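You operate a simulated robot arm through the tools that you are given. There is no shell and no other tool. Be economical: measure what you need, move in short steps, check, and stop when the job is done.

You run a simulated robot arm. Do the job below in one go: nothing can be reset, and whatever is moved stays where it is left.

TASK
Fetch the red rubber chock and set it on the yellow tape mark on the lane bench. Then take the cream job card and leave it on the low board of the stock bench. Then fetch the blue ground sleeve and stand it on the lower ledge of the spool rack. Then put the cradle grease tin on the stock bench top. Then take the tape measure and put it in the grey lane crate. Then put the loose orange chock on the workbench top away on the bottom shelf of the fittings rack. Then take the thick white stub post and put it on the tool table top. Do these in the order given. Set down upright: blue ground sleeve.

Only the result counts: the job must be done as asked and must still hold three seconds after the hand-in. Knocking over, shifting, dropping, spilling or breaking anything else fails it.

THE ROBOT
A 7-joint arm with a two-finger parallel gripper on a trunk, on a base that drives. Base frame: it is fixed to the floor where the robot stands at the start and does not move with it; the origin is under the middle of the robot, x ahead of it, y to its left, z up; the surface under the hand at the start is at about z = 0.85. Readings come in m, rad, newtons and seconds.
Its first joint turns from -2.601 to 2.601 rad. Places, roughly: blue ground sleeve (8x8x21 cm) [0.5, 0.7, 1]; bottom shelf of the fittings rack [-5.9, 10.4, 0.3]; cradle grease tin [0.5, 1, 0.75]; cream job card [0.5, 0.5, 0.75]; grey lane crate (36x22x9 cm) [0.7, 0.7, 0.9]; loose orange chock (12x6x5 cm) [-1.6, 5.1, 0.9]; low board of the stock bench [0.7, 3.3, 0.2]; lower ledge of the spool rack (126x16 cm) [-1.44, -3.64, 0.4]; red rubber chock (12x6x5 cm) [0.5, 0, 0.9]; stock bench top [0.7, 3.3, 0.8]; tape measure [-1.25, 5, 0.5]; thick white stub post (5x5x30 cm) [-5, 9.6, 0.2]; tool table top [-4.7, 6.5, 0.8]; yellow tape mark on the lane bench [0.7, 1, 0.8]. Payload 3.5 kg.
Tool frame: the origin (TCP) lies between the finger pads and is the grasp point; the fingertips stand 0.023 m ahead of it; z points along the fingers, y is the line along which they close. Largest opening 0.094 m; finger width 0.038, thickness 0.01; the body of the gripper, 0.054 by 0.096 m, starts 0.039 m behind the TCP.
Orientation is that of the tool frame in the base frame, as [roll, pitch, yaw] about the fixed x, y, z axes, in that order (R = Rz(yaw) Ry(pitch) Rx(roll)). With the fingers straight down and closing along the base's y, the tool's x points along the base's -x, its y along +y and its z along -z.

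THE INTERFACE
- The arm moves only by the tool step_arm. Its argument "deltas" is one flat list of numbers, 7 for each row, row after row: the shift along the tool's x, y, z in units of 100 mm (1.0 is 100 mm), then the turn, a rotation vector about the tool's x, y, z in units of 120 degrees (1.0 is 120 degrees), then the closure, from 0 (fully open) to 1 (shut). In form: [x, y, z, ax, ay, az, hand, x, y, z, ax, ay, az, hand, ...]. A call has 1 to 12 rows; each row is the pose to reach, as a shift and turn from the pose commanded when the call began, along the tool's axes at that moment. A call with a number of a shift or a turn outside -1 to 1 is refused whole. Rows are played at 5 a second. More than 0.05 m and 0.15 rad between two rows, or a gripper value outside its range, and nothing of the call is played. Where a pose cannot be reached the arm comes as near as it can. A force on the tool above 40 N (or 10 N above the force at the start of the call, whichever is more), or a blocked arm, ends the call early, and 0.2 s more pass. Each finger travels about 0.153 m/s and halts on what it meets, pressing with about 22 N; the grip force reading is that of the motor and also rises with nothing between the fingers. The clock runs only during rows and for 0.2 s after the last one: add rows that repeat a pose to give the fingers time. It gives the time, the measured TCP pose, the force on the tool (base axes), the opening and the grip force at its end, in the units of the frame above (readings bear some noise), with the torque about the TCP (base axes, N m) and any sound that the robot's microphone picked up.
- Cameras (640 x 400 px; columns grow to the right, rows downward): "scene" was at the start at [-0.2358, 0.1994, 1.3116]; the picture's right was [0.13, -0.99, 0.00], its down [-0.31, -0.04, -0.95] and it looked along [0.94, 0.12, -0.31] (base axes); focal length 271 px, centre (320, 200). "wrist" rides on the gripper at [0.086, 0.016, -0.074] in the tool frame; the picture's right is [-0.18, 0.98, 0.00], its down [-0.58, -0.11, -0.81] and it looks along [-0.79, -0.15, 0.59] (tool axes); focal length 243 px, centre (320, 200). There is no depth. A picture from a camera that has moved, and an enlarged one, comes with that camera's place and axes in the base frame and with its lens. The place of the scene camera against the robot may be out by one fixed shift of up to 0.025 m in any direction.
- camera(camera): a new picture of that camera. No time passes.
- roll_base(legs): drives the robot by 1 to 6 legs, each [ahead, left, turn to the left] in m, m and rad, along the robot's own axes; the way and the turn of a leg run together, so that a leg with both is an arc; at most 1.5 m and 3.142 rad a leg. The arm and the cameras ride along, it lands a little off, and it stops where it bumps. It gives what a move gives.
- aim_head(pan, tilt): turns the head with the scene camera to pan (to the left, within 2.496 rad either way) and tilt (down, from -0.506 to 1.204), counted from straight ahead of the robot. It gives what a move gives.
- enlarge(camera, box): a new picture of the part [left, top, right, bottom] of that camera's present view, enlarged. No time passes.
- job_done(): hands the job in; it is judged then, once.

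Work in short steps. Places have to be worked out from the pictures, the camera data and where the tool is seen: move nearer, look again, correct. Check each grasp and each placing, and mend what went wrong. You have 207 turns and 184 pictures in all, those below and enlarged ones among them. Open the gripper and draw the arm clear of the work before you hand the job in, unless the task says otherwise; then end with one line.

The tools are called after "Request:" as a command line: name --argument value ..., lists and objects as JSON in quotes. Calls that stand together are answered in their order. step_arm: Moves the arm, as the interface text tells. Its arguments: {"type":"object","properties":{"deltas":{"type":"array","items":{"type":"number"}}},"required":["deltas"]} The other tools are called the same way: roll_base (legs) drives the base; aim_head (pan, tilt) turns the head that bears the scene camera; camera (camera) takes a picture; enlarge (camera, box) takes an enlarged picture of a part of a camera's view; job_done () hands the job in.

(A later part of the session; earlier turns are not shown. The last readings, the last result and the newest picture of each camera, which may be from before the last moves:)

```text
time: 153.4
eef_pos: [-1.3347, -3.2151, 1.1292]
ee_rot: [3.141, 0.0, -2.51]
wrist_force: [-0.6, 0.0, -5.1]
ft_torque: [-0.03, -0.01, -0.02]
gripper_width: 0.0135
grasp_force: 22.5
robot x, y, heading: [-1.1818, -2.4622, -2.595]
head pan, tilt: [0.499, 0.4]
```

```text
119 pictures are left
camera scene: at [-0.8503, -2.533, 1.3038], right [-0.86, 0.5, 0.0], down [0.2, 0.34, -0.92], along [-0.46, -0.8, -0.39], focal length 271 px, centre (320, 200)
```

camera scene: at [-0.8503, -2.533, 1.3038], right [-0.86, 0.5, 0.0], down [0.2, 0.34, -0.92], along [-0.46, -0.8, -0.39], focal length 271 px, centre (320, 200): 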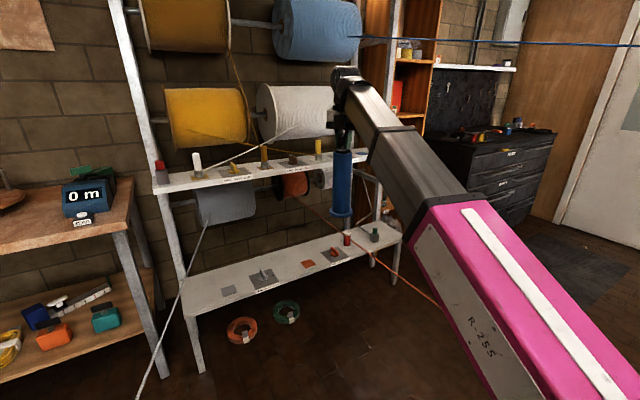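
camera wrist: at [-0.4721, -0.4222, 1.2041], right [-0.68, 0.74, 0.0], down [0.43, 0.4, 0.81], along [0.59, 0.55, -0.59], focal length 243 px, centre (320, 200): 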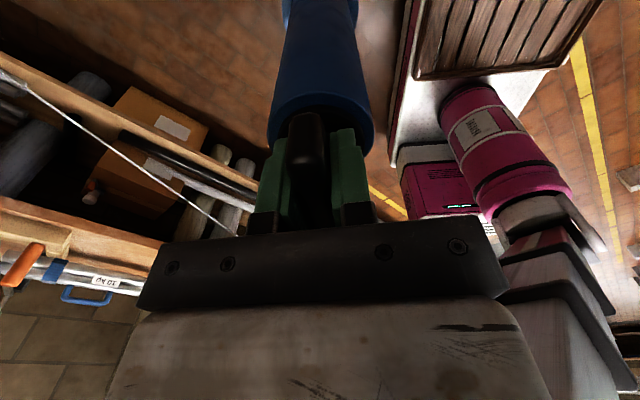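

Request:
enlarge --camera "scene" --box '[170, 140, 470, 320]'

```text
2.13 times, centred on (320, 230) of scene
camera zoom: at [-0.8503, -2.533, 1.3038], right [-0.86, 0.5, 0.0], down [0.2, 0.34, -0.92], along [-0.46, -0.8, -0.39], focal length 579 px, centre (320, 136)
```

zoom: 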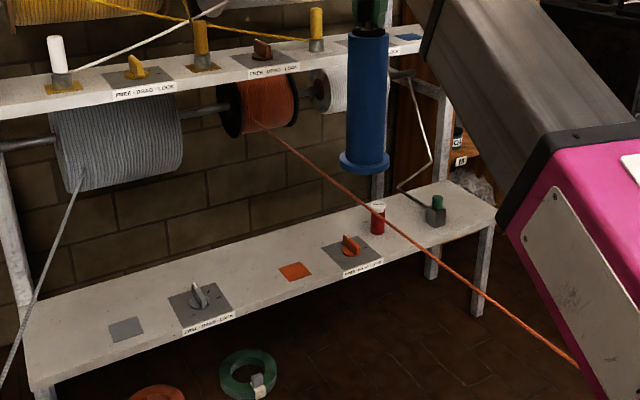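

Clear view: free stretch on the ledge centred near x = -1.285. I shift 5 cm right, lower 40 cm in front of the rack, and check.

Request:
roll_base --legs '[[-0.047, 0.0286, 0]]'

Request:
step_arm --deltas '[0, 0, 0.33, 0, 0, 0, 1, 0, 0, 0.66, 0, 0, 0, 1, 0, 0, 1, 0, 0, 0, 1]'

Request:
step_arm --deltas '[0, 0, 0.33, 0, 0, 0, 1, 0, 0, 0.66, 0, 0, 0, 1, 0, 0, 1, 0, 0, 0, 1]'

Request:
step_arm --deltas '[0, 0, 0.33, 0, 0, 0, 1, 0, 0, 0.66, 0, 0, 0, 1, 0, 0, 1, 0, 0, 0, 1]'

Request:
step_arm --deltas '[0, 0, 0.33, 0, 0, 0, 1, 0, 0, 0.66, 0, 0, 0, 1, 0, 0, 1, 0, 0, 0, 1]'

Request:
camera --camera "scene"

```text
time: 154.3
eef_pos: [-1.2798, -3.2177, 1.1292]
ee_rot: [-3.141, -0.001, -2.509]
wrist_force: [-1.5, -0.7, -5.5]
ft_torque: [-0.03, 0.0, 0.02]
gripper_width: 0.0138
grasp_force: 22.1
robot x, y, heading: [-1.1326, -2.4612, -2.598]
head pan, tilt: [0.499, 0.4]
```

```text
time: 155.2
eef_pos: [-1.2805, -3.2135, 1.0285]
ee_rot: [3.14, -0.001, -2.51]
wrist_force: [-0.1, -0.2, -6.0]
ft_torque: [0.01, 0.0, -0.01]
gripper_width: 0.0135
grasp_force: 22.4
robot x, y, heading: [-1.1341, -2.4627, -2.599]
head pan, tilt: [0.499, 0.4]
```

```text
time: 155.9
eef_pos: [-1.2812, -3.2172, 0.9282]
ee_rot: [-3.14, 0.0, -2.509]
wrist_force: [-0.2, -0.4, -5.9]
ft_torque: [-0.04, 0.0, 0.02]
gripper_width: 0.0137
grasp_force: 22.3
robot x, y, heading: [-1.1276, -2.4569, -2.595]
head pan, tilt: [0.499, 0.4]
```

```text
time: 156.8
eef_pos: [-1.2792, -3.2198, 0.8282]
ee_rot: [-3.14, 0.002, -2.51]
wrist_force: [0.1, 0.2, -5.8]
ft_torque: [-0.03, 0.03, 0.01]
gripper_width: 0.0137
grasp_force: 21.7
robot x, y, heading: [-1.1326, -2.46, -2.598]
head pan, tilt: [0.499, 0.4]
```

```text
time: 157.6
eef_pos: [-1.2818, -3.2172, 0.7248]
ee_rot: [3.141, 0.001, -2.51]
wrist_force: [-0.3, 0.5, -7.0]
ft_torque: [-0.03, 0.01, 0.0]
gripper_width: 0.0137
grasp_force: 22.3
robot x, y, heading: [-1.1346, -2.4613, -2.598]
head pan, tilt: [0.499, 0.4]
```

```text
117 pictures are left
camera scene: at [-0.797, -2.5347, 1.3038], right [-0.86, 0.5, 0.0], down [0.2, 0.34, -0.92], along [-0.46, -0.8, -0.39], focal length 271 px, centre (320, 200)
```

scene: 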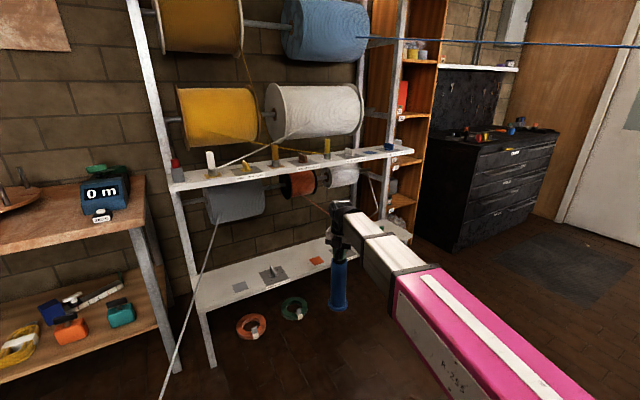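

I turn the hand so its camera bracket faces back toward me, clear of the red rope and spools.

Request:
step_arm --deltas '[0, 0, 0, 0, 0, 0.069, 1, 0, 0, 0, 0, 0, 0.138, 1, 0, 0, 0, 0, 0, 0.207, 1, 0, 0, 0, 0, 0, 0.276, 1, 0, 0, 0, 0, 0, 0.345, 1, 0, 0, 0, 0, 0, 0.414, 1, 0, 0, 0, 0, 0, 0.483, 1, 0, 0, 0, 0, 0, 0.552, 1, 0, 0, 0, 0, 0, 0.621, 1, 0, 0, 0, 0, 0, 0.69, 1, 0, 0, 0, 0, 0, 0.759, 1]'

Request:
camera --camera "wrist"

```text
time: 159.9
eef_pos: [-1.2793, -3.2176, 0.7292]
ee_rot: [3.142, 0.0, 2.182]
wrist_force: [0.5, 0.7, -5.1]
ft_torque: [0.03, 0.02, 0.0]
gripper_width: 0.0139
grasp_force: 22.0
robot x, y, heading: [-1.1357, -2.4587, -2.595]
head pan, tilt: [0.499, 0.4]
```

```text
116 pictures are left
camera wrist: at [-1.3164, -3.1386, 0.8047], right [0.91, 0.41, 0.0], down [0.24, -0.54, 0.81], along [0.33, -0.73, -0.59], focal length 243 px, centre (320, 200)
```

wrist: 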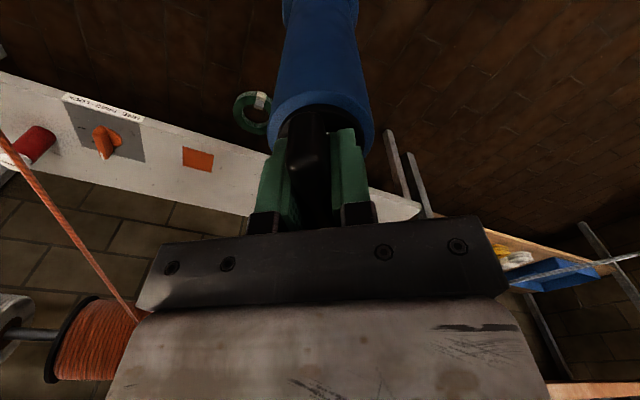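

The wrist view shows the ledge and orange patch. I lower 6 cm so the wrist passes below the upper ledge (≈0.95), then drive in 30 cm and look.

Request:
step_arm --deltas '[0, 0, 0.3, 0, 0, 0, 1, 0, 0, 0.6, 0, 0, 0, 1]'

Request:
roll_base --legs '[[0.156, 0.256, 0]]'

Request:
camera --camera "scene"

Request:
camera --camera "wrist"

```text
time: 160.6
eef_pos: [-1.278, -3.2167, 0.6711]
ee_rot: [-3.141, -0.001, 2.182]
wrist_force: [0.2, 0.0, -5.3]
ft_torque: [0.01, 0.01, 0.03]
gripper_width: 0.0137
grasp_force: 22.4
robot x, y, heading: [-1.1306, -2.4606, -2.6]
head pan, tilt: [0.499, 0.4]
```

```text
time: 162.6
eef_pos: [-1.2842, -3.5193, 0.6698]
ee_rot: [3.141, -0.001, 2.183]
wrist_force: [-0.2, -0.1, -4.7]
ft_torque: [0.02, 0.03, -0.01]
gripper_width: 0.0139
grasp_force: 21.4
robot x, y, heading: [-1.139, -2.7576, -2.597]
head pan, tilt: [0.499, 0.4]
```

```text
115 pictures are left
camera scene: at [-0.8027, -2.8373, 1.3038], right [-0.86, 0.5, 0.0], down [0.2, 0.34, -0.92], along [-0.46, -0.8, -0.39], focal length 271 px, centre (320, 200)
```

scene: 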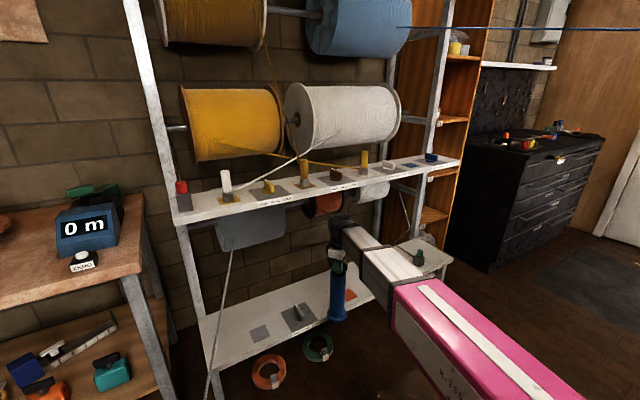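

```text
114 pictures are left
camera wrist: at [-1.3204, -3.4397, 0.7456], right [0.91, 0.41, 0.0], down [0.24, -0.54, 0.81], along [0.33, -0.73, -0.59], focal length 243 px, centre (320, 200)
```

wrist: 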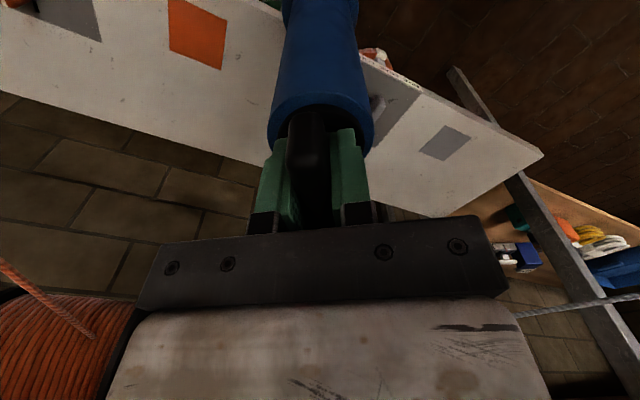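

Ledge surface ≈0.41, spot is free. I drive in 13 cm more.

Request:
roll_base --legs '[[0.067, 0.11, 0]]'

Request:
camera --camera "scene"

Request:
camera --camera "wrist"

```text
time: 163.9
eef_pos: [-1.2849, -3.6484, 0.6707]
ee_rot: [3.141, 0.0, 2.185]
wrist_force: [-0.8, -0.2, -5.7]
ft_torque: [-0.01, 0.04, -0.01]
gripper_width: 0.014
grasp_force: 21.5
robot x, y, heading: [-1.1388, -2.8893, -2.594]
head pan, tilt: [0.499, 0.4]
```

```text
113 pictures are left
camera scene: at [-0.8038, -2.9652, 1.3038], right [-0.87, 0.5, 0.0], down [0.2, 0.34, -0.92], along [-0.46, -0.8, -0.39], focal length 271 px, centre (320, 200)
```

scene: 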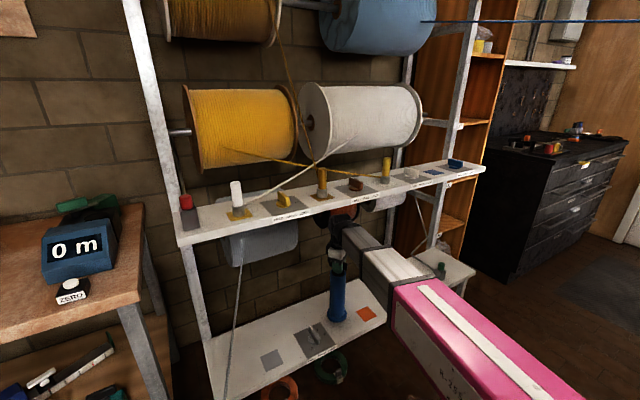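

```text
112 pictures are left
camera wrist: at [-1.3204, -3.5686, 0.7456], right [0.91, 0.42, 0.0], down [0.25, -0.54, 0.81], along [0.34, -0.73, -0.59], focal length 243 px, centre (320, 200)
```

wrist: 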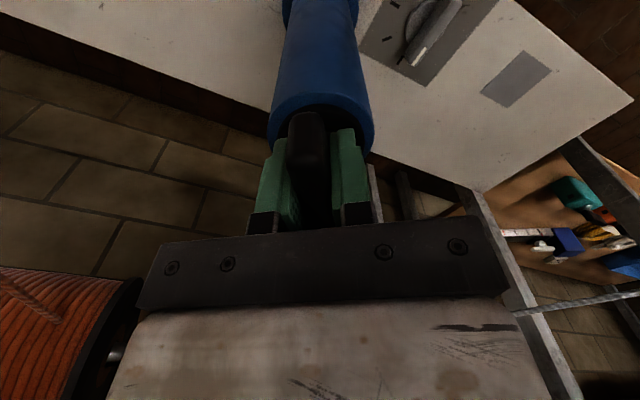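

The sleeve is over the free spot. I ease it down to contact in small rows.

Request:
step_arm --deltas '[0, 0, 0.04, 0, 0, 0, 1, 0, 0, 0.08, 0, 0, 0, 1, 0, 0, 0.12, 0, 0, 0, 1, 0, 0, 0.16, 0, 0, 0, 1, 0, 0, 0.2, 0, 0, 0, 1, 0, 0, 0.24, 0, 0, 0, 1, 0, 0, 0.28, 0, 0, 0, 1, 0, 0, 0.32, 0, 0, 0, 1, 0, 0, 0.36, 0, 0, 0, 1]'

Request:
enlarge --camera "scene" --box '[250, 200, 450, 370]'

```text
time: 165.9
eef_pos: [-1.2838, -3.6468, 0.6388]
ee_rot: [-3.139, 0.001, 2.185]
wrist_force: [1.1, 0.7, 16.3]
ft_torque: [0.25, -0.25, -0.02]
gripper_width: 0.0136
grasp_force: 22.3
robot x, y, heading: [-1.1355, -2.8899, -2.593]
head pan, tilt: [0.499, 0.4]
stopped in row 9: the force on the tool passed its limit at 49 N (the readings are from after the stop); the commanded pose is now the measured one
```

```text
2.35 times, centred on (350, 285) of scene
camera zoom: at [-0.8038, -2.9646, 1.3038], right [-0.86, 0.5, 0.0], down [0.2, 0.34, -0.92], along [-0.46, -0.8, -0.39], focal length 638 px, centre (249, 0)
```

zoom: 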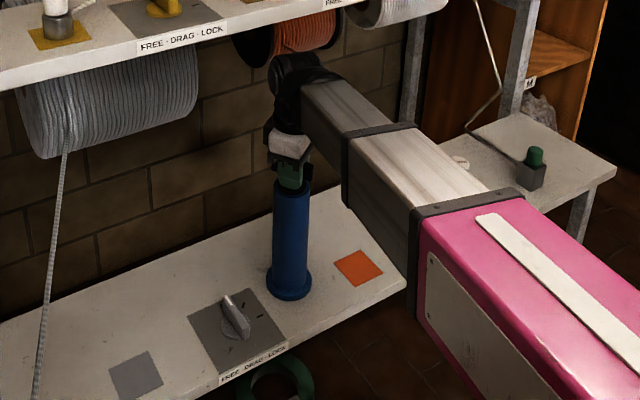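

The sleeve stands on the ledge. I open, rise 5 cm to clear the handle, and check.

Request:
step_arm --deltas '[0, 0, -0.01, 0, 0, 0, 0.8, 0, 0, -0.01, 0, 0, 0, 0.4, 0, 0, -0.01, 0, 0, 0, 0, 0, 0, -0.01, 0, 0, 0, 0, 0, 0, -0.01, 0, 0, 0, 0, 0, 0, -0.25, 0, 0, 0, 0, 0, 0, -0.52, 0, 0, 0, 0]'

Request:
camera --camera "wrist"

Request:
enlarge --camera "scene" --box '[250, 180, 450, 350]'

```text
time: 167.5
eef_pos: [-1.2862, -3.646, 0.6907]
ee_rot: [-3.14, 0.002, 2.186]
wrist_force: [0.4, 0.1, 0.4]
ft_torque: [0.05, 0.03, 0.0]
gripper_width: 0.0939
grasp_force: 0.0
robot x, y, heading: [-1.1417, -2.8942, -2.594]
head pan, tilt: [0.499, 0.4]
```

```text
110 pictures are left
camera wrist: at [-1.3228, -3.5668, 0.7653], right [0.91, 0.42, 0.0], down [0.25, -0.54, 0.81], along [0.34, -0.73, -0.59], focal length 243 px, centre (320, 200)
```

wrist: 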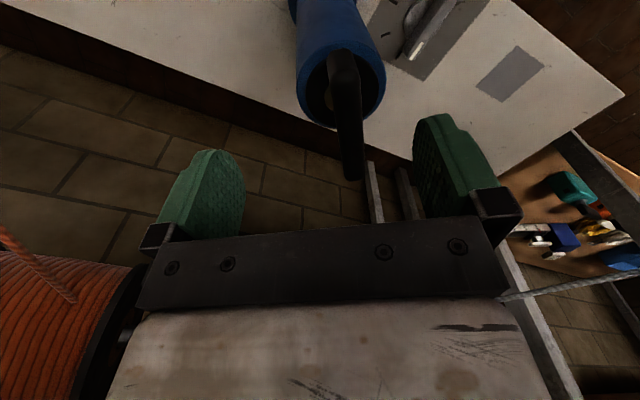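

```text
2.35 times, centred on (350, 265) of scene
camera zoom: at [-0.8038, -2.965, 1.3038], right [-0.86, 0.5, 0.0], down [0.2, 0.34, -0.92], along [-0.46, -0.8, -0.39], focal length 638 px, centre (249, 47)
```

zoom: 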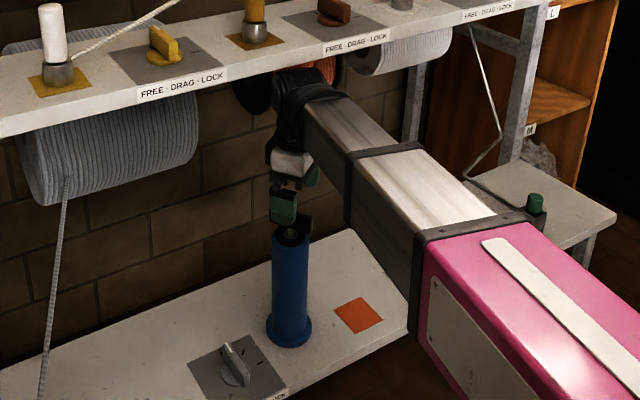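

Released and upright. I rise 1 cm more, back out, raise the arm, and retrace the way to the lane bench.

Request:
step_arm --deltas '[0, 0, -0.12, 0, 0, 0, 0]'

Request:
roll_base --legs '[[-0.234, -0.384, 0]]'

Request:
camera --camera "scene"

Request:
step_arm --deltas '[0, 0, -0.5, 0, 0, 0, 0, 0, 0, -1.0, 0, 0, 0, 0]'

Request:
step_arm --deltas '[0, 0, -0.5, 0, 0, 0, 0, 0, 0, -1.0, 0, 0, 0, 0]'

Request:
step_arm --deltas '[0, 0, -0.5, 0, 0, 0, 0, 0, 0, -1.0, 0, 0, 0, 0]'

```text
time: 167.9
eef_pos: [-1.2866, -3.6471, 0.7018]
ee_rot: [3.141, -0.001, 2.186]
wrist_force: [-0.1, 0.1, 0.4]
ft_torque: [-0.01, -0.01, -0.04]
gripper_width: 0.0941
grasp_force: 0.1
robot x, y, heading: [-1.1384, -2.8909, -2.597]
head pan, tilt: [0.499, 0.4]
```

```text
time: 170.6
eef_pos: [-1.2939, -3.2032, 0.7027]
ee_rot: [-3.139, 0.003, 2.167]
wrist_force: [-0.4, -0.6, -0.6]
ft_torque: [0.0, -0.01, -0.01]
gripper_width: 0.0941
grasp_force: 0.1
robot x, y, heading: [-1.1335, -2.4463, -2.618]
head pan, tilt: [0.499, 0.4]
```

```text
108 pictures are left
camera scene: at [-0.7986, -2.5301, 1.3038], right [-0.86, 0.52, 0.0], down [0.2, 0.33, -0.92], along [-0.48, -0.79, -0.39], focal length 271 px, centre (320, 200)
```

scene: 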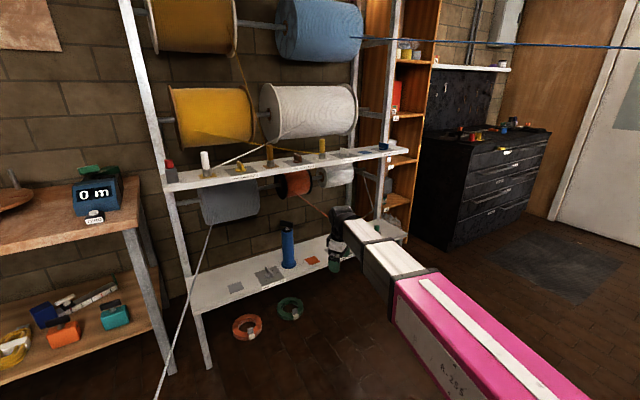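

```text
time: 171.2
eef_pos: [-1.2922, -3.2022, 0.8006]
ee_rot: [-3.139, 0.0, 2.167]
wrist_force: [0.1, 0.5, 0.8]
ft_torque: [-0.01, 0.01, -0.01]
gripper_width: 0.0937
grasp_force: 0.0
robot x, y, heading: [-1.1343, -2.4458, -2.612]
head pan, tilt: [0.499, 0.4]
```

```text
time: 171.8
eef_pos: [-1.2922, -3.2013, 0.9035]
ee_rot: [-3.14, 0.0, 2.167]
wrist_force: [0.1, -0.3, -0.1]
ft_torque: [-0.03, 0.01, -0.02]
gripper_width: 0.094
grasp_force: 0.0
robot x, y, heading: [-1.133, -2.4506, -2.616]
head pan, tilt: [0.499, 0.4]
```

```text
time: 172.4
eef_pos: [-1.2937, -3.2061, 1.0041]
ee_rot: [-3.141, 0.002, 2.169]
wrist_force: [0.2, -0.6, -0.7]
ft_torque: [-0.01, -0.01, -0.03]
gripper_width: 0.0939
grasp_force: 0.1
robot x, y, heading: [-1.1336, -2.4491, -2.616]
head pan, tilt: [0.499, 0.4]
```

Sleeve stands well. Driving back between rope and rack.

Request:
roll_base --legs '[[-0.191, 0.03, 0], [-0.701, -0.61, 0], [-0.568, -0.48, 0], [-0.621, -0.911, 0]]'

Request:
aim_head --pan 2.4 --tilt 0.4

Request:
camera --camera "scene"

```text
time: 187.2
eef_pos: [-0.5099, -0.4586, 1.0035]
ee_rot: [-3.14, 0.001, 2.167]
wrist_force: [0.7, 0.2, -0.3]
ft_torque: [-0.02, -0.02, -0.01]
gripper_width: 0.0942
grasp_force: 0.2
robot x, y, heading: [-0.3482, 0.2951, -2.618]
head pan, tilt: [0.499, 0.4]
```

```text
time: 189.1
eef_pos: [-0.5094, -0.4587, 1.0042]
ee_rot: [-3.141, 0.001, 2.168]
wrist_force: [0.0, 0.2, 0.2]
ft_torque: [-0.02, -0.02, 0.0]
gripper_width: 0.0938
grasp_force: 0.0
robot x, y, heading: [-0.3502, 0.2956, -2.609]
head pan, tilt: [2.4, 0.4]
```

```text
107 pictures are left
camera scene: at [0.123, 0.2754, 1.3038], right [-0.21, -0.98, 0.0], down [-0.38, 0.08, -0.92], along [0.9, -0.2, -0.39], focal length 271 px, centre (320, 200)
```

scene: 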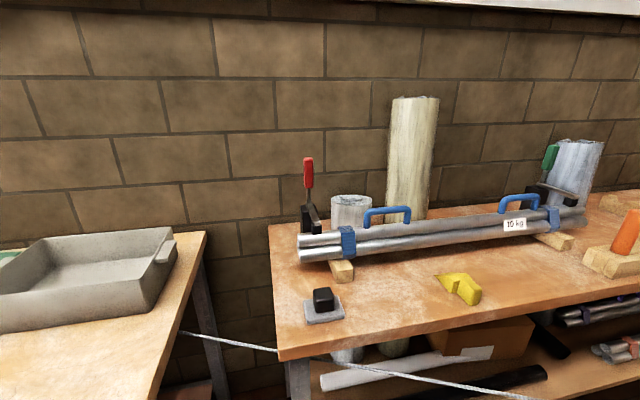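

Now turn the arm left to face the lane bench and drive up to the grease tin.

Request:
roll_base --legs '[[0, 0, 1.78], [-0.553, 0.507, 0]]'

Request:
camera --camera "wrist"

Request:
aim_head --pan 0.6 --tilt 0.5

Request:
camera --camera "scene"

```text
time: 197.5
eef_pos: [0.4042, 1.0748, 1.005]
ee_rot: [-3.14, 0.002, -2.31]
wrist_force: [0.0, 0.3, -0.3]
ft_torque: [0.02, -0.02, -0.04]
gripper_width: 0.094
grasp_force: 0.1
robot x, y, heading: [-0.3713, 1.0591, -0.809]
head pan, tilt: [2.4, 0.4]
```

```text
106 pictures are left
camera wrist: at [0.3337, 1.0211, 1.0785], right [-0.6, 0.8, 0.0], down [0.47, 0.36, 0.81], along [0.64, 0.49, -0.59], focal length 243 px, centre (320, 200)
```

wrist: 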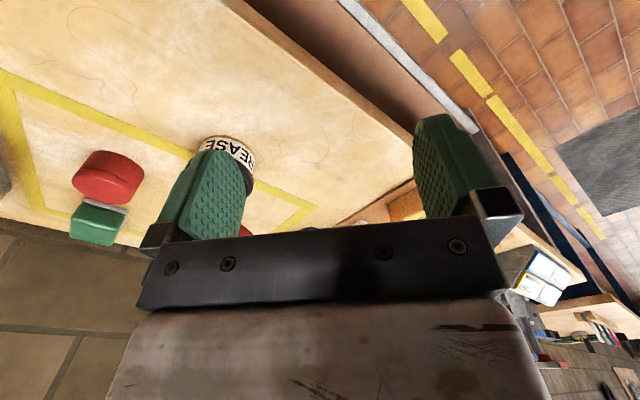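

```text
time: 199.3
eef_pos: [0.4043, 1.0737, 1.0041]
ee_rot: [-3.141, -0.001, -2.309]
wrist_force: [0.5, 0.7, 0.6]
ft_torque: [0.02, 0.01, 0.03]
gripper_width: 0.094
grasp_force: 0.0
robot x, y, heading: [-0.3722, 1.0502, -0.812]
head pan, tilt: [0.6, 0.499]
```

```text
105 pictures are left
camera scene: at [-0.3685, 1.4028, 1.2946], right [-0.21, -0.98, 0.0], down [-0.47, 0.1, -0.88], along [0.86, -0.18, -0.48], focal length 271 px, centre (320, 200)
```

scene: 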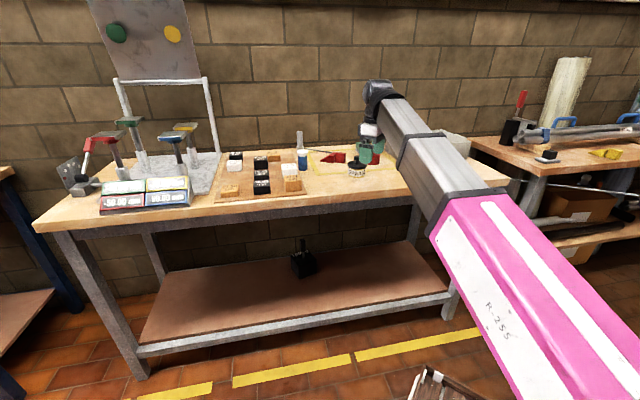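

Tin at about (0.55,1.043), knob top ≈0.95. I raise 4 cm, drive over it, and look.

Request:
step_arm --deltas '[0, 0, -0.4, 0, 0, 0, 0]'

Request:
roll_base --legs '[[0.124, 0.087, 0]]'

Request:
camera --camera "wrist"

```text
time: 199.7
eef_pos: [0.4066, 1.074, 1.0447]
ee_rot: [-3.14, 0.001, -2.308]
wrist_force: [0.5, 0.9, 0.0]
ft_torque: [0.02, -0.03, -0.02]
gripper_width: 0.0943
grasp_force: 0.1
robot x, y, heading: [-0.369, 1.0491, -0.805]
head pan, tilt: [0.6, 0.499]
```

```text
time: 201.1
eef_pos: [0.553, 1.0427, 1.0448]
ee_rot: [-3.142, 0.002, -2.311]
wrist_force: [-0.1, 0.6, -0.6]
ft_torque: [0.0, -0.02, 0.02]
gripper_width: 0.0939
grasp_force: 0.0
robot x, y, heading: [-0.2216, 1.025, -0.809]
head pan, tilt: [0.6, 0.499]
```

```text
104 pictures are left
camera wrist: at [0.4827, 0.9891, 1.1193], right [-0.6, 0.8, 0.0], down [0.47, 0.36, 0.81], along [0.65, 0.48, -0.59], focal length 243 px, centre (320, 200)
```

wrist: 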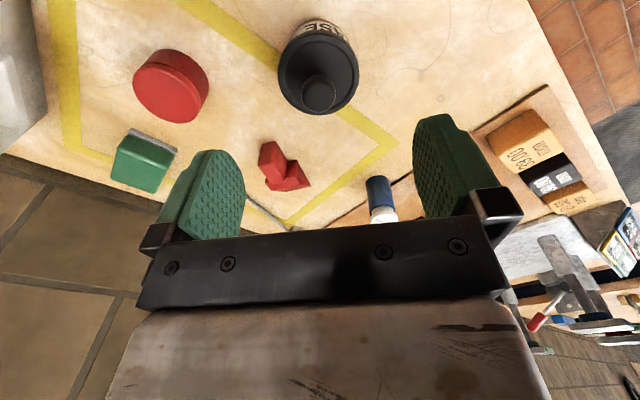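

Knob centre (0.562,1.046). I correct and lower to z≈0.957.

Request:
step_arm --deltas '[-0.04, -0.02, 0.3, 0, 0, 0, 0, -0.083, -0.046, 0.6, 0, 0, 0, 0, -0.083, -0.046, 0.87, 0, 0, 0, 0]'

Request:
camera --camera "wrist"

Request:
enlarge --camera "scene" --box '[300, 70, 420, 190]'

```text
time: 201.9
eef_pos: [0.564, 1.0448, 0.9588]
ee_rot: [-3.14, 0.001, -2.311]
wrist_force: [-1.2, 0.4, 0.7]
ft_torque: [0.01, 0.0, -0.02]
gripper_width: 0.0939
grasp_force: 0.1
robot x, y, heading: [-0.2197, 1.0265, -0.813]
head pan, tilt: [0.6, 0.499]
```

```text
103 pictures are left
camera wrist: at [0.493, 0.9912, 1.0332], right [-0.6, 0.8, 0.0], down [0.47, 0.36, 0.81], along [0.65, 0.48, -0.59], focal length 243 px, centre (320, 200)
```

wrist: 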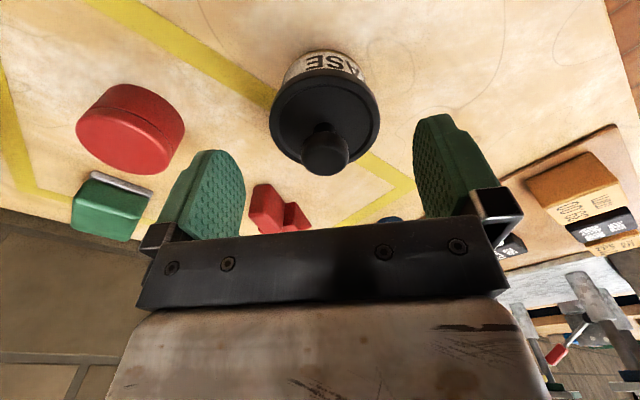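

```text
3.33 times, centred on (360, 130) of scene
camera zoom: at [-0.2214, 1.3725, 1.2946], right [-0.21, -0.98, 0.0], down [-0.47, 0.1, -0.88], along [0.86, -0.18, -0.48], focal length 904 px, centre (187, 433)
```

zoom: 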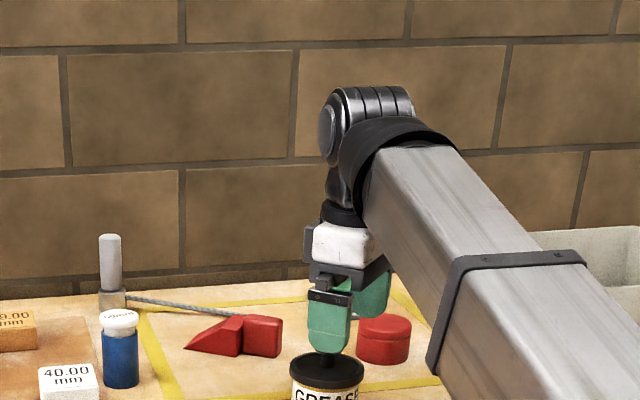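

The knob top is still about 2 cm below the TCP. I lower 2.6 cm and close.

Request:
step_arm --deltas '[0, 0, 0.13, 0, 0, 0, 0, 0, 0, 0.26, 0, 0, 0, 0, 0, 0, 0.26, 0, 0, 0, 0.5, 0, 0, 0.26, 0, 0, 0, 1, 0, 0, 0.26, 0, 0, 0, 1, 0, 0, 0.26, 0, 0, 0, 1]'

Request:
step_arm --deltas '[0, 0, -0.2, 0, 0, 0, 1, 0, 0, -0.5, 0, 0, 0, 1, 0, 0, -0.9, 0, 0, 0, 1]'

Request:
camera --camera "wrist"

```text
time: 203.3
eef_pos: [0.5631, 1.0448, 0.9307]
ee_rot: [-3.139, 0.003, -2.311]
wrist_force: [2.2, -1.5, 2.2]
ft_torque: [-0.01, -0.09, -0.07]
gripper_width: 0.0274
grasp_force: 22.1
robot x, y, heading: [-0.2202, 1.0219, -0.809]
head pan, tilt: [0.6, 0.499]
```

```text
time: 204.1
eef_pos: [0.5629, 1.046, 1.0216]
ee_rot: [-3.141, -0.002, -2.31]
wrist_force: [0.6, 0.5, -2.8]
ft_torque: [-0.05, 0.03, 0.03]
gripper_width: 0.0277
grasp_force: 21.6
robot x, y, heading: [-0.2223, 1.0227, -0.809]
head pan, tilt: [0.6, 0.499]
```

```text
101 pictures are left
camera wrist: at [0.4923, 0.9923, 1.0947], right [-0.6, 0.8, 0.0], down [0.47, 0.36, 0.81], along [0.64, 0.48, -0.59], focal length 243 px, centre (320, 200)
```

wrist: 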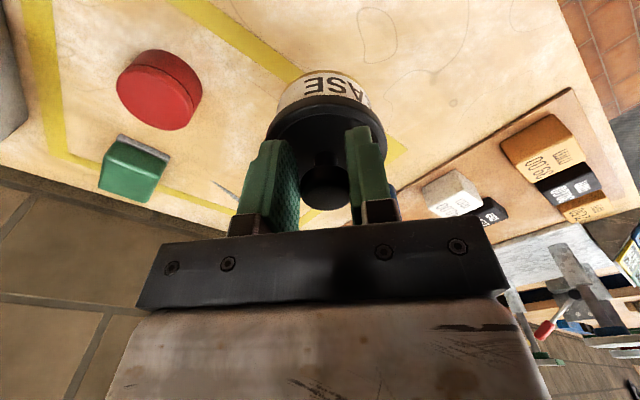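

Tin lifted. I back off and drive to the stock bench.

Request:
roll_base --legs '[[-0.138, -0.1447, 0], [-0.825, 0.787, 0], [-0.825, 0.787, 0]]'

Request:
camera --camera "wrist"

Request:
camera --camera "scene"

```text
time: 216.4
eef_pos: [0.4162, 3.2953, 1.0191]
ee_rot: [-3.139, 0.002, -2.334]
wrist_force: [-0.1, 0.2, -3.6]
ft_torque: [-0.04, 0.03, -0.01]
gripper_width: 0.0274
grasp_force: 22.2
robot x, y, heading: [-0.3643, 3.2946, -0.828]
head pan, tilt: [0.6, 0.499]
```

```text
100 pictures are left
camera wrist: at [0.3464, 3.2436, 1.0943], right [-0.58, 0.81, 0.0], down [0.48, 0.35, 0.81], along [0.66, 0.47, -0.59], focal length 243 px, centre (320, 200)
```

wrist: 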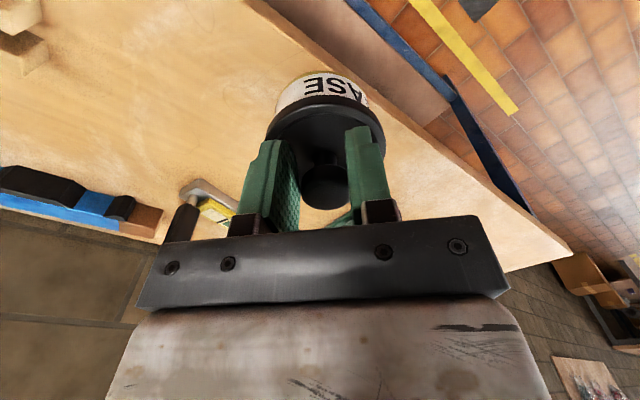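

```text
99 pictures are left
camera scene: at [-0.3587, 3.6395, 1.2946], right [-0.23, -0.97, 0.0], down [-0.47, 0.11, -0.88], along [0.85, -0.2, -0.48], focal length 271 px, centre (320, 200)
```

scene: 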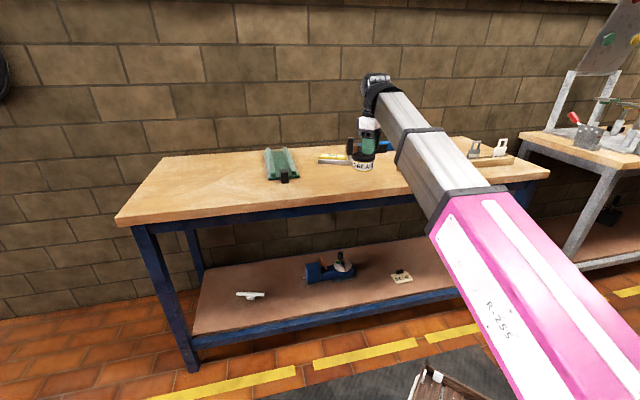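

I drive in 16 cm over the free middle-front area and lower toward contact.

Request:
roll_base --legs '[[0.086, 0.138, 0]]'

Request:
camera --camera "wrist"

Request:
step_arm --deltas '[0, 0, 0.3, 0, 0, 0, 1, 0, 0, 0.6, 0, 0, 0, 1, 0, 0, 0.75, 0, 0, 0, 1]'

Request:
step_arm --deltas '[0, 0, 0.04, 0, 0, 0, 1, 0, 0, 0.08, 0, 0, 0, 1, 0, 0, 0.12, 0, 0, 0, 1, 0, 0, 0.16, 0, 0, 0, 1, 0, 0, 0.2, 0, 0, 0, 1, 0, 0, 0.24, 0, 0, 0, 1, 0, 0, 0.28, 0, 0, 0, 1, 0, 0, 0.32, 0, 0, 0, 1, 0, 0, 0.36, 0, 0, 0, 1, 0, 0, 0.4, 0, 0, 0, 1, 0, 0, 0.44, 0, 0, 0, 1, 0, 0, 0.48, 0, 0, 0, 1]'

Request:
camera --camera "wrist"

```text
time: 217.9
eef_pos: [0.5787, 3.3266, 1.019]
ee_rot: [-3.137, 0.001, -2.329]
wrist_force: [-0.5, -0.3, -2.1]
ft_torque: [-0.01, 0.03, 0.01]
gripper_width: 0.0274
grasp_force: 21.5
robot x, y, heading: [-0.2022, 3.321, -0.825]
head pan, tilt: [0.6, 0.499]
```

```text
98 pictures are left
camera wrist: at [0.5075, 3.2744, 1.0943], right [-0.59, 0.81, 0.0], down [0.48, 0.35, 0.81], along [0.65, 0.47, -0.59], focal length 243 px, centre (320, 200)
```

wrist: 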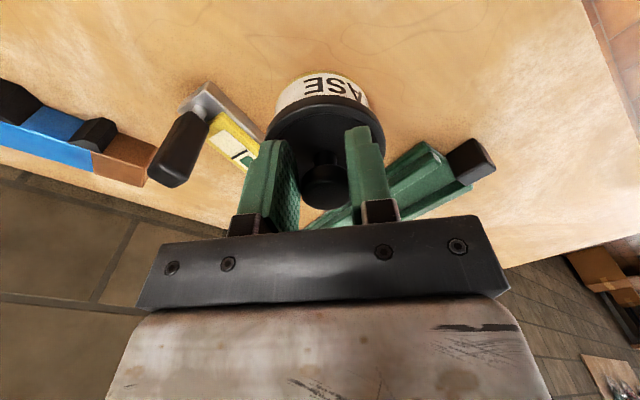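

```text
time: 218.7
eef_pos: [0.5774, 3.326, 0.9428]
ee_rot: [-3.139, -0.001, -2.329]
wrist_force: [0.1, 0.4, -2.8]
ft_torque: [0.0, 0.01, 0.0]
gripper_width: 0.0273
grasp_force: 22.1
robot x, y, heading: [-0.2084, 3.3216, -0.829]
head pan, tilt: [0.6, 0.499]
```

```text
time: 220.3
eef_pos: [0.58, 3.3255, 0.918]
ee_rot: [-3.139, 0.003, -2.331]
wrist_force: [-1.8, -1.0, 11.5]
ft_torque: [0.16, 0.12, -0.01]
gripper_width: 0.028
grasp_force: 22.0
robot x, y, heading: [-0.2054, 3.3194, -0.827]
head pan, tilt: [0.6, 0.499]
stopped in row 7: the force on the tool passed its limit at 47 N (the readings are from after the stop); the commanded pose is now the measured one
```

```text
97 pictures are left
camera wrist: at [0.5087, 3.2738, 0.9936], right [-0.58, 0.81, 0.0], down [0.48, 0.35, 0.81], along [0.66, 0.47, -0.59], focal length 243 px, centre (320, 200)
```

wrist: 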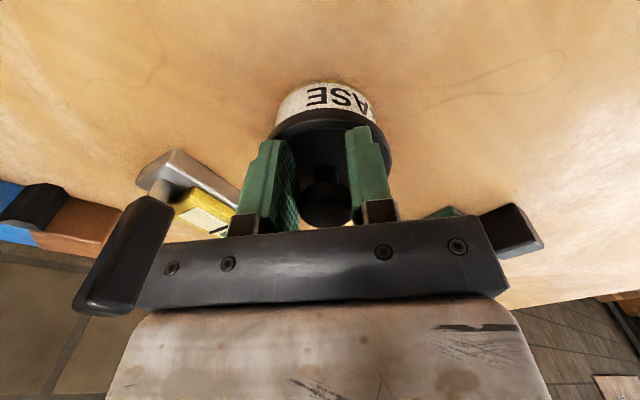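

Tin touches down at bench height. I open partway, rise, and check.

Request:
step_arm --deltas '[0, 0, -0.01, 0, 0, 0, 0.9, 0, 0, -0.01, 0, 0, 0, 0.5, 0, 0, -0.01, 0, 0, 0, 0.4, 0, 0, -0.01, 0, 0, 0, 0.4, 0, 0, -0.3, 0, 0, 0, 0.4, 0, 0, -0.65, 0, 0, 0, 0.4, 0, 0, -1.0, 0, 0, 0, 0.4]'

Request:
camera --camera "wrist"

Request:
aim_head --pan 2.4 --tilt 0.3

Request:
camera --camera "scene"

```text
time: 221.9
eef_pos: [0.579, 3.3269, 1.018]
ee_rot: [-3.139, 0.002, -2.332]
wrist_force: [-0.2, -0.2, 0.5]
ft_torque: [0.02, 0.01, 0.01]
gripper_width: 0.056
grasp_force: 0.0
robot x, y, heading: [-0.2026, 3.319, -0.835]
head pan, tilt: [0.6, 0.499]
```

```text
96 pictures are left
camera wrist: at [0.5074, 3.2746, 1.0935], right [-0.59, 0.81, 0.0], down [0.48, 0.35, 0.81], along [0.66, 0.47, -0.59], focal length 243 px, centre (320, 200)
```

wrist: 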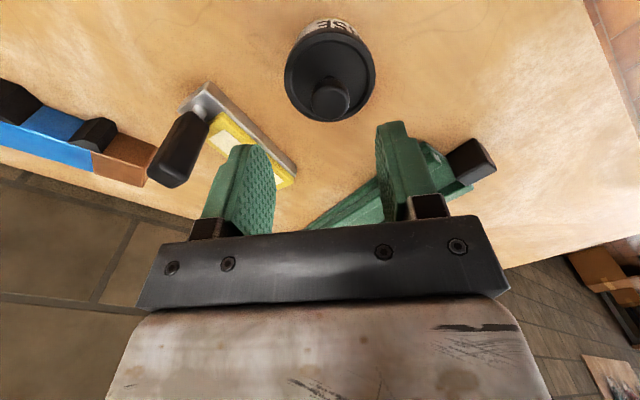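

```text
time: 223.7
eef_pos: [0.5796, 3.3267, 1.0181]
ee_rot: [-3.14, 0.004, -2.331]
wrist_force: [-0.5, 0.1, 0.4]
ft_torque: [-0.02, -0.03, -0.01]
gripper_width: 0.0563
grasp_force: 0.0
robot x, y, heading: [-0.2056, 3.321, -0.833]
head pan, tilt: [2.4, 0.3]
```

```text
95 pictures are left
camera scene: at [-0.287, 3.7826, 1.313], right [1.0, 0.0, 0.0], down [0.0, -0.3, -0.96], along [0.0, 0.96, -0.3], focal length 271 px, centre (320, 200)
```

scene: 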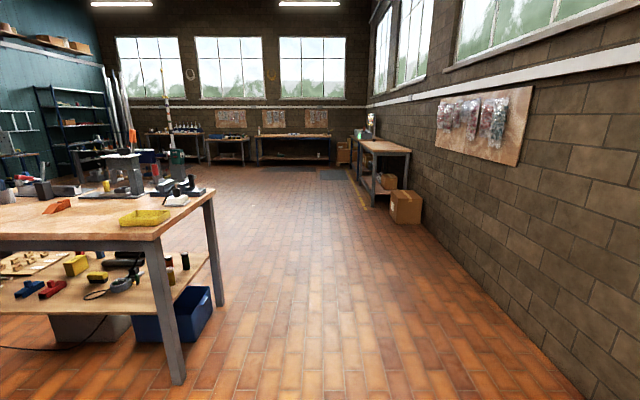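

Tin is placed. Now the tape measure on the workbench's lower shelf; I zoom in.

Request:
enlarge --camera "scene" --box '[0, 160, 240, 340]'

```text
2.22 times, centred on (120, 250) of scene
camera zoom: at [-0.287, 3.7826, 1.313], right [1.0, 0.0, 0.0], down [0.0, -0.3, -0.96], along [0.0, 0.96, -0.3], focal length 603 px, centre (764, 89)
```

zoom: 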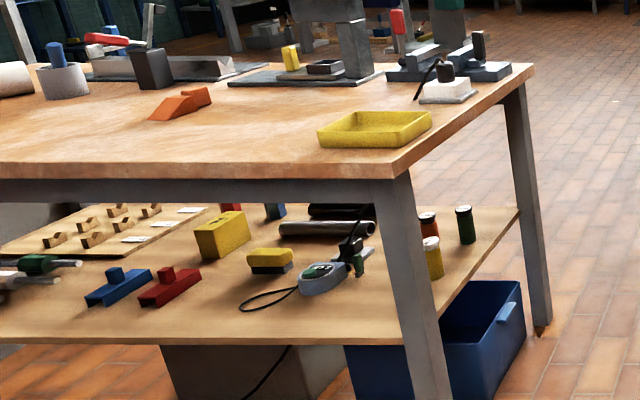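

Request:
enlarge --camera "scene" --box '[80, 235, 180, 305]'

```text
5.71 times, centred on (130, 270) of scene
camera zoom: at [-0.287, 3.7826, 1.313], right [1.0, 0.0, 0.0], down [0.0, -0.3, -0.96], along [0.0, 0.96, -0.3], focal length 1550 px, centre (1406, -200)
```

zoom: 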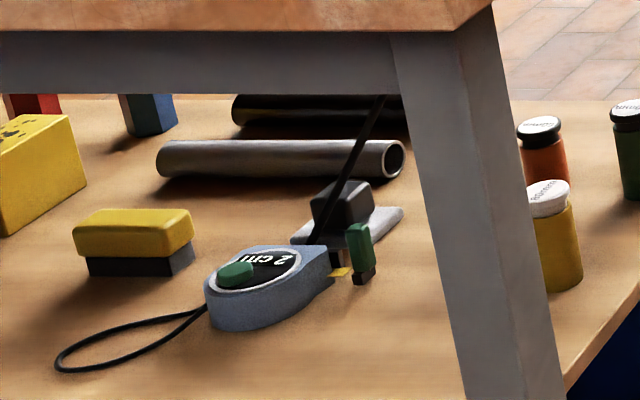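

The tape measure lies at about (-1.27,4.95) on the shelf (z≈0.48), long axis ~0.5 rad, ~5 cm wide. It sits under the bench top, so I'll need a tilted grasp from the front. I back out first, raise, turn the hand, and look west.

Request:
step_arm --deltas '[0, 0, -0.3, 0, 0, 0, 0]'

Request:
roll_base --legs '[[-0.18, -0.2, 0], [-0.36, 0.335, 0]]'

Request:
step_arm --deltas '[0, 0, 0, 0, 0, -0.069, 0, 0, 0, 0, 0, 0, -0.138, 0, 0, 0, 0, 0, 0, -0.207, 0, 0, 0, 0, 0, 0, -0.276, 0, 0, 0, 0, 0, 0, -0.345, 0, 0, 0, 0, 0, 0, -0.414, 0, 0, 0, 0, 0, 0, -0.483, 0, 0, 0, 0, 0, 0, -0.552, 0, 0, 0, 0, 0, 0, -0.616, 0]'

Request:
aim_head --pan 2.49 --tilt 0.45

Request:
camera --camera "scene"

Request:
aim_head --pan -2.4 --tilt 0.45

Request:
camera --camera "scene"

```text
time: 224.1
eef_pos: [0.5803, 3.3245, 1.0482]
ee_rot: [-3.139, 0.004, -2.331]
wrist_force: [-0.6, 1.0, -0.1]
ft_torque: [0.0, -0.06, 0.02]
gripper_width: 0.094
grasp_force: 0.0
robot x, y, heading: [-0.2054, 3.3243, -0.823]
head pan, tilt: [2.4, 0.3]
```

```text
time: 228.5
eef_pos: [0.3161, 3.8266, 1.0477]
ee_rot: [-3.138, 0.002, -2.326]
wrist_force: [-0.9, -0.1, -0.2]
ft_torque: [0.0, 0.02, -0.01]
gripper_width: 0.094
grasp_force: 0.2
robot x, y, heading: [-0.4714, 3.8215, -0.82]
head pan, tilt: [2.4, 0.3]
```

```text
time: 230.5
eef_pos: [0.3184, 3.8269, 1.0476]
ee_rot: [-3.138, -0.002, -1.032]
wrist_force: [-1.0, -0.3, -0.1]
ft_torque: [0.01, 0.0, 0.02]
gripper_width: 0.094
grasp_force: 0.1
robot x, y, heading: [-0.4705, 3.8215, -0.822]
head pan, tilt: [2.4, 0.3]
```

```text
time: 231.2
eef_pos: [0.3162, 3.8267, 1.0489]
ee_rot: [-3.137, -0.004, -1.038]
wrist_force: [0.1, 0.5, 0.4]
ft_torque: [0.0, 0.02, -0.02]
gripper_width: 0.0938
grasp_force: 0.1
robot x, y, heading: [-0.4733, 3.8176, -0.823]
head pan, tilt: [2.491, 0.45]
```

```text
92 pictures are left
camera scene: at [-0.562, 4.2784, 1.2992], right [1.0, 0.1, 0.0], down [0.04, -0.43, -0.9], along [-0.09, 0.9, -0.43], focal length 271 px, centre (320, 200)
```

scene: 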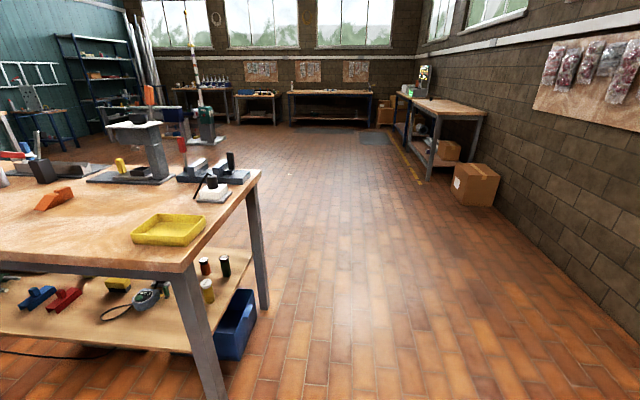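

```text
time: 235.1
eef_pos: [0.3167, 3.8261, 1.0471]
ee_rot: [-3.14, -0.004, -1.038]
wrist_force: [-0.2, -0.4, -0.3]
ft_torque: [0.03, 0.0, -0.01]
gripper_width: 0.0939
grasp_force: 0.0
robot x, y, heading: [-0.4721, 3.8132, -0.825]
head pan, tilt: [-2.4, 0.45]
```

```text
91 pictures are left
camera scene: at [-0.6448, 4.1944, 1.2991], right [0.08, 1.0, 0.0], down [0.43, -0.04, -0.9], along [-0.9, 0.07, -0.44], focal length 271 px, centre (320, 200)
```

scene: 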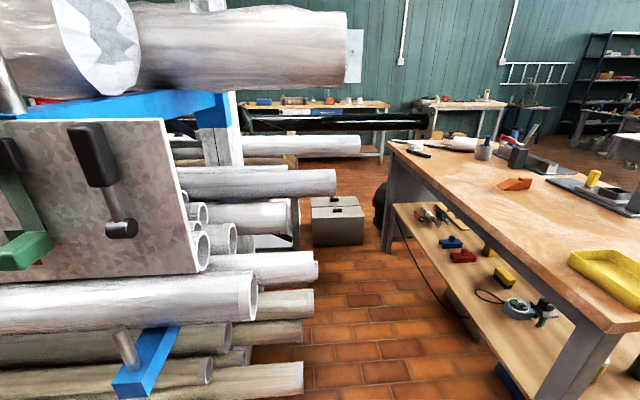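

The pipe rack leaves little room south of the workbench, so I'll stand near (-0.65,4.32) and reach in under the top with a tilted hand. I zoom in on the tape from here for its pose.

Request:
enlarge --camera "scene" --box '[390, 180, 640, 400]'

Request:
enlarge --camera "scene" --box '[470, 270, 570, 335]'

```text
1.82 times, centred on (515, 290) of scene
camera zoom: at [-0.6448, 4.1944, 1.2991], right [0.08, 1.0, 0.0], down [0.43, -0.04, -0.9], along [-0.9, 0.07, -0.44], focal length 493 px, centre (-34, 36)
```

zoom: 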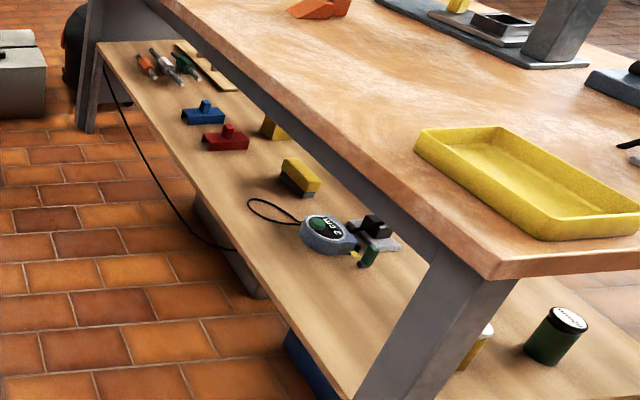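

```text
6.15 times, centred on (520, 302) of scene
camera zoom: at [-0.6448, 4.1944, 1.2991], right [0.08, 1.0, 0.0], down [0.43, -0.04, -0.9], along [-0.9, 0.07, -0.44], focal length 1670 px, centre (-911, -431)
```

zoom: 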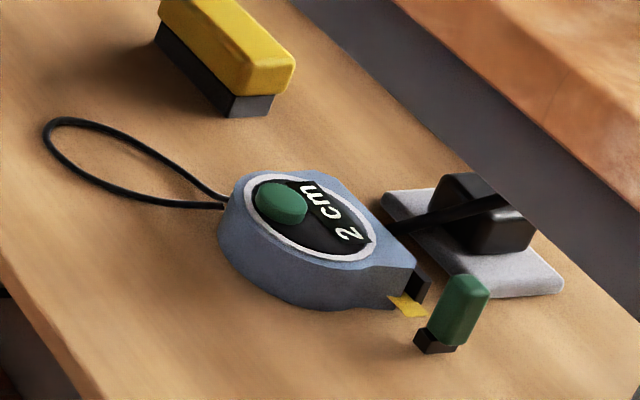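

The tape's geometry is clear enough; I'll refine with the wrist camera. I drive around into the open floor north-east, turning to face the workbench's near corner.

Request:
roll_base --legs '[[-0.408, 0.788, 0], [0, 0, 1.5], [0.234, -0.188, 0], [0, 0, 1.52]]'

Request:
step_arm --deltas '[0, 0, 0, 0, 0, 0.069, 0, 0, 0, 0, 0, 0, 0.138, 0, 0, 0, 0, 0, 0, 0.207, 0, 0, 0, 0, 0, 0, 0.276, 0, 0, 0, 0, 0, 0, 0.345, 0, 0, 0, 0, 0, 0, 0.414, 0, 0, 0, 0, 0, 0, 0.483, 0, 0, 0, 0, 0, 0, 0.552, 0, 0, 0, 0, 0, 0, 0.59, 0]'

Request:
aim_head --pan 0.9 --tilt 0.5

Request:
camera --camera "scene"

```text
time: 248.8
eef_pos: [-0.6585, 4.7272, 1.0489]
ee_rot: [-3.136, -0.003, 2.013]
wrist_force: [0.2, -0.7, 0.2]
ft_torque: [0.01, -0.03, -0.01]
gripper_width: 0.0943
grasp_force: 0.1
robot x, y, heading: [0.1245, 4.6639, 2.222]
head pan, tilt: [-2.4, 0.45]
```

```text
time: 250.8
eef_pos: [-0.6591, 4.7269, 1.0483]
ee_rot: [-3.139, 0.001, 0.773]
wrist_force: [0.4, 0.0, -0.1]
ft_torque: [0.01, -0.01, -0.03]
gripper_width: 0.0938
grasp_force: 0.1
robot x, y, heading: [0.1271, 4.6628, 2.223]
head pan, tilt: [-2.4, 0.45]
```

```text
time: 253.7
eef_pos: [-0.6595, 4.7281, 1.0475]
ee_rot: [-3.138, 0.001, 0.777]
wrist_force: [-0.8, 0.3, 1.0]
ft_torque: [0.02, 0.02, 0.0]
gripper_width: 0.094
grasp_force: 0.1
robot x, y, heading: [0.1254, 4.6628, 2.221]
head pan, tilt: [0.901, 0.499]
```

```text
88 pictures are left
camera scene: at [0.0861, 4.2838, 1.2946], right [0.02, 1.0, 0.0], down [0.48, -0.01, -0.88], along [-0.88, 0.02, -0.48], focal length 271 px, centre (320, 200)
```

scene: 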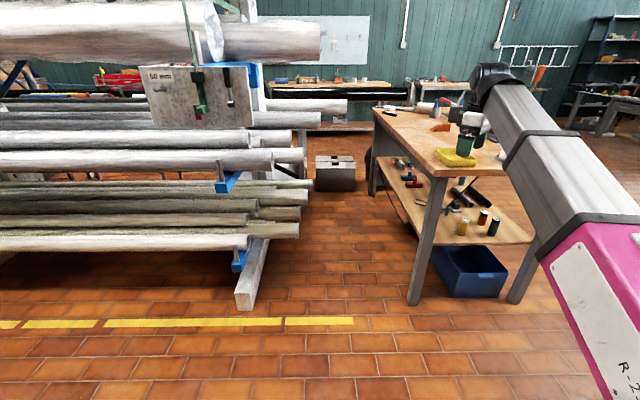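

Request:
enlarge --camera "scene" --box '[360, 120, 540, 260]'

```text
2.86 times, centred on (450, 190) of scene
camera zoom: at [0.0861, 4.2838, 1.2946], right [0.02, 1.0, 0.0], down [0.48, -0.01, -0.88], along [-0.88, 0.02, -0.48], focal length 775 px, centre (-51, 229)
```

zoom: 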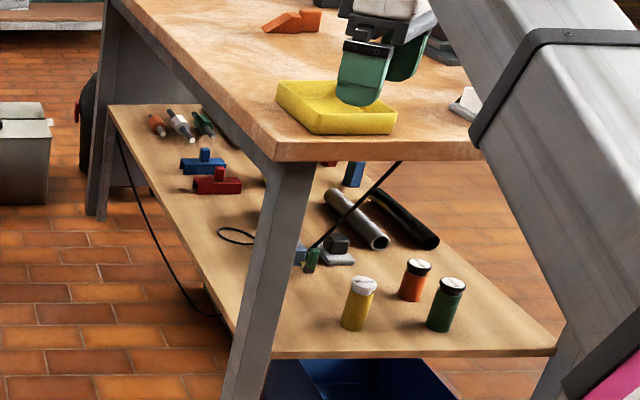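

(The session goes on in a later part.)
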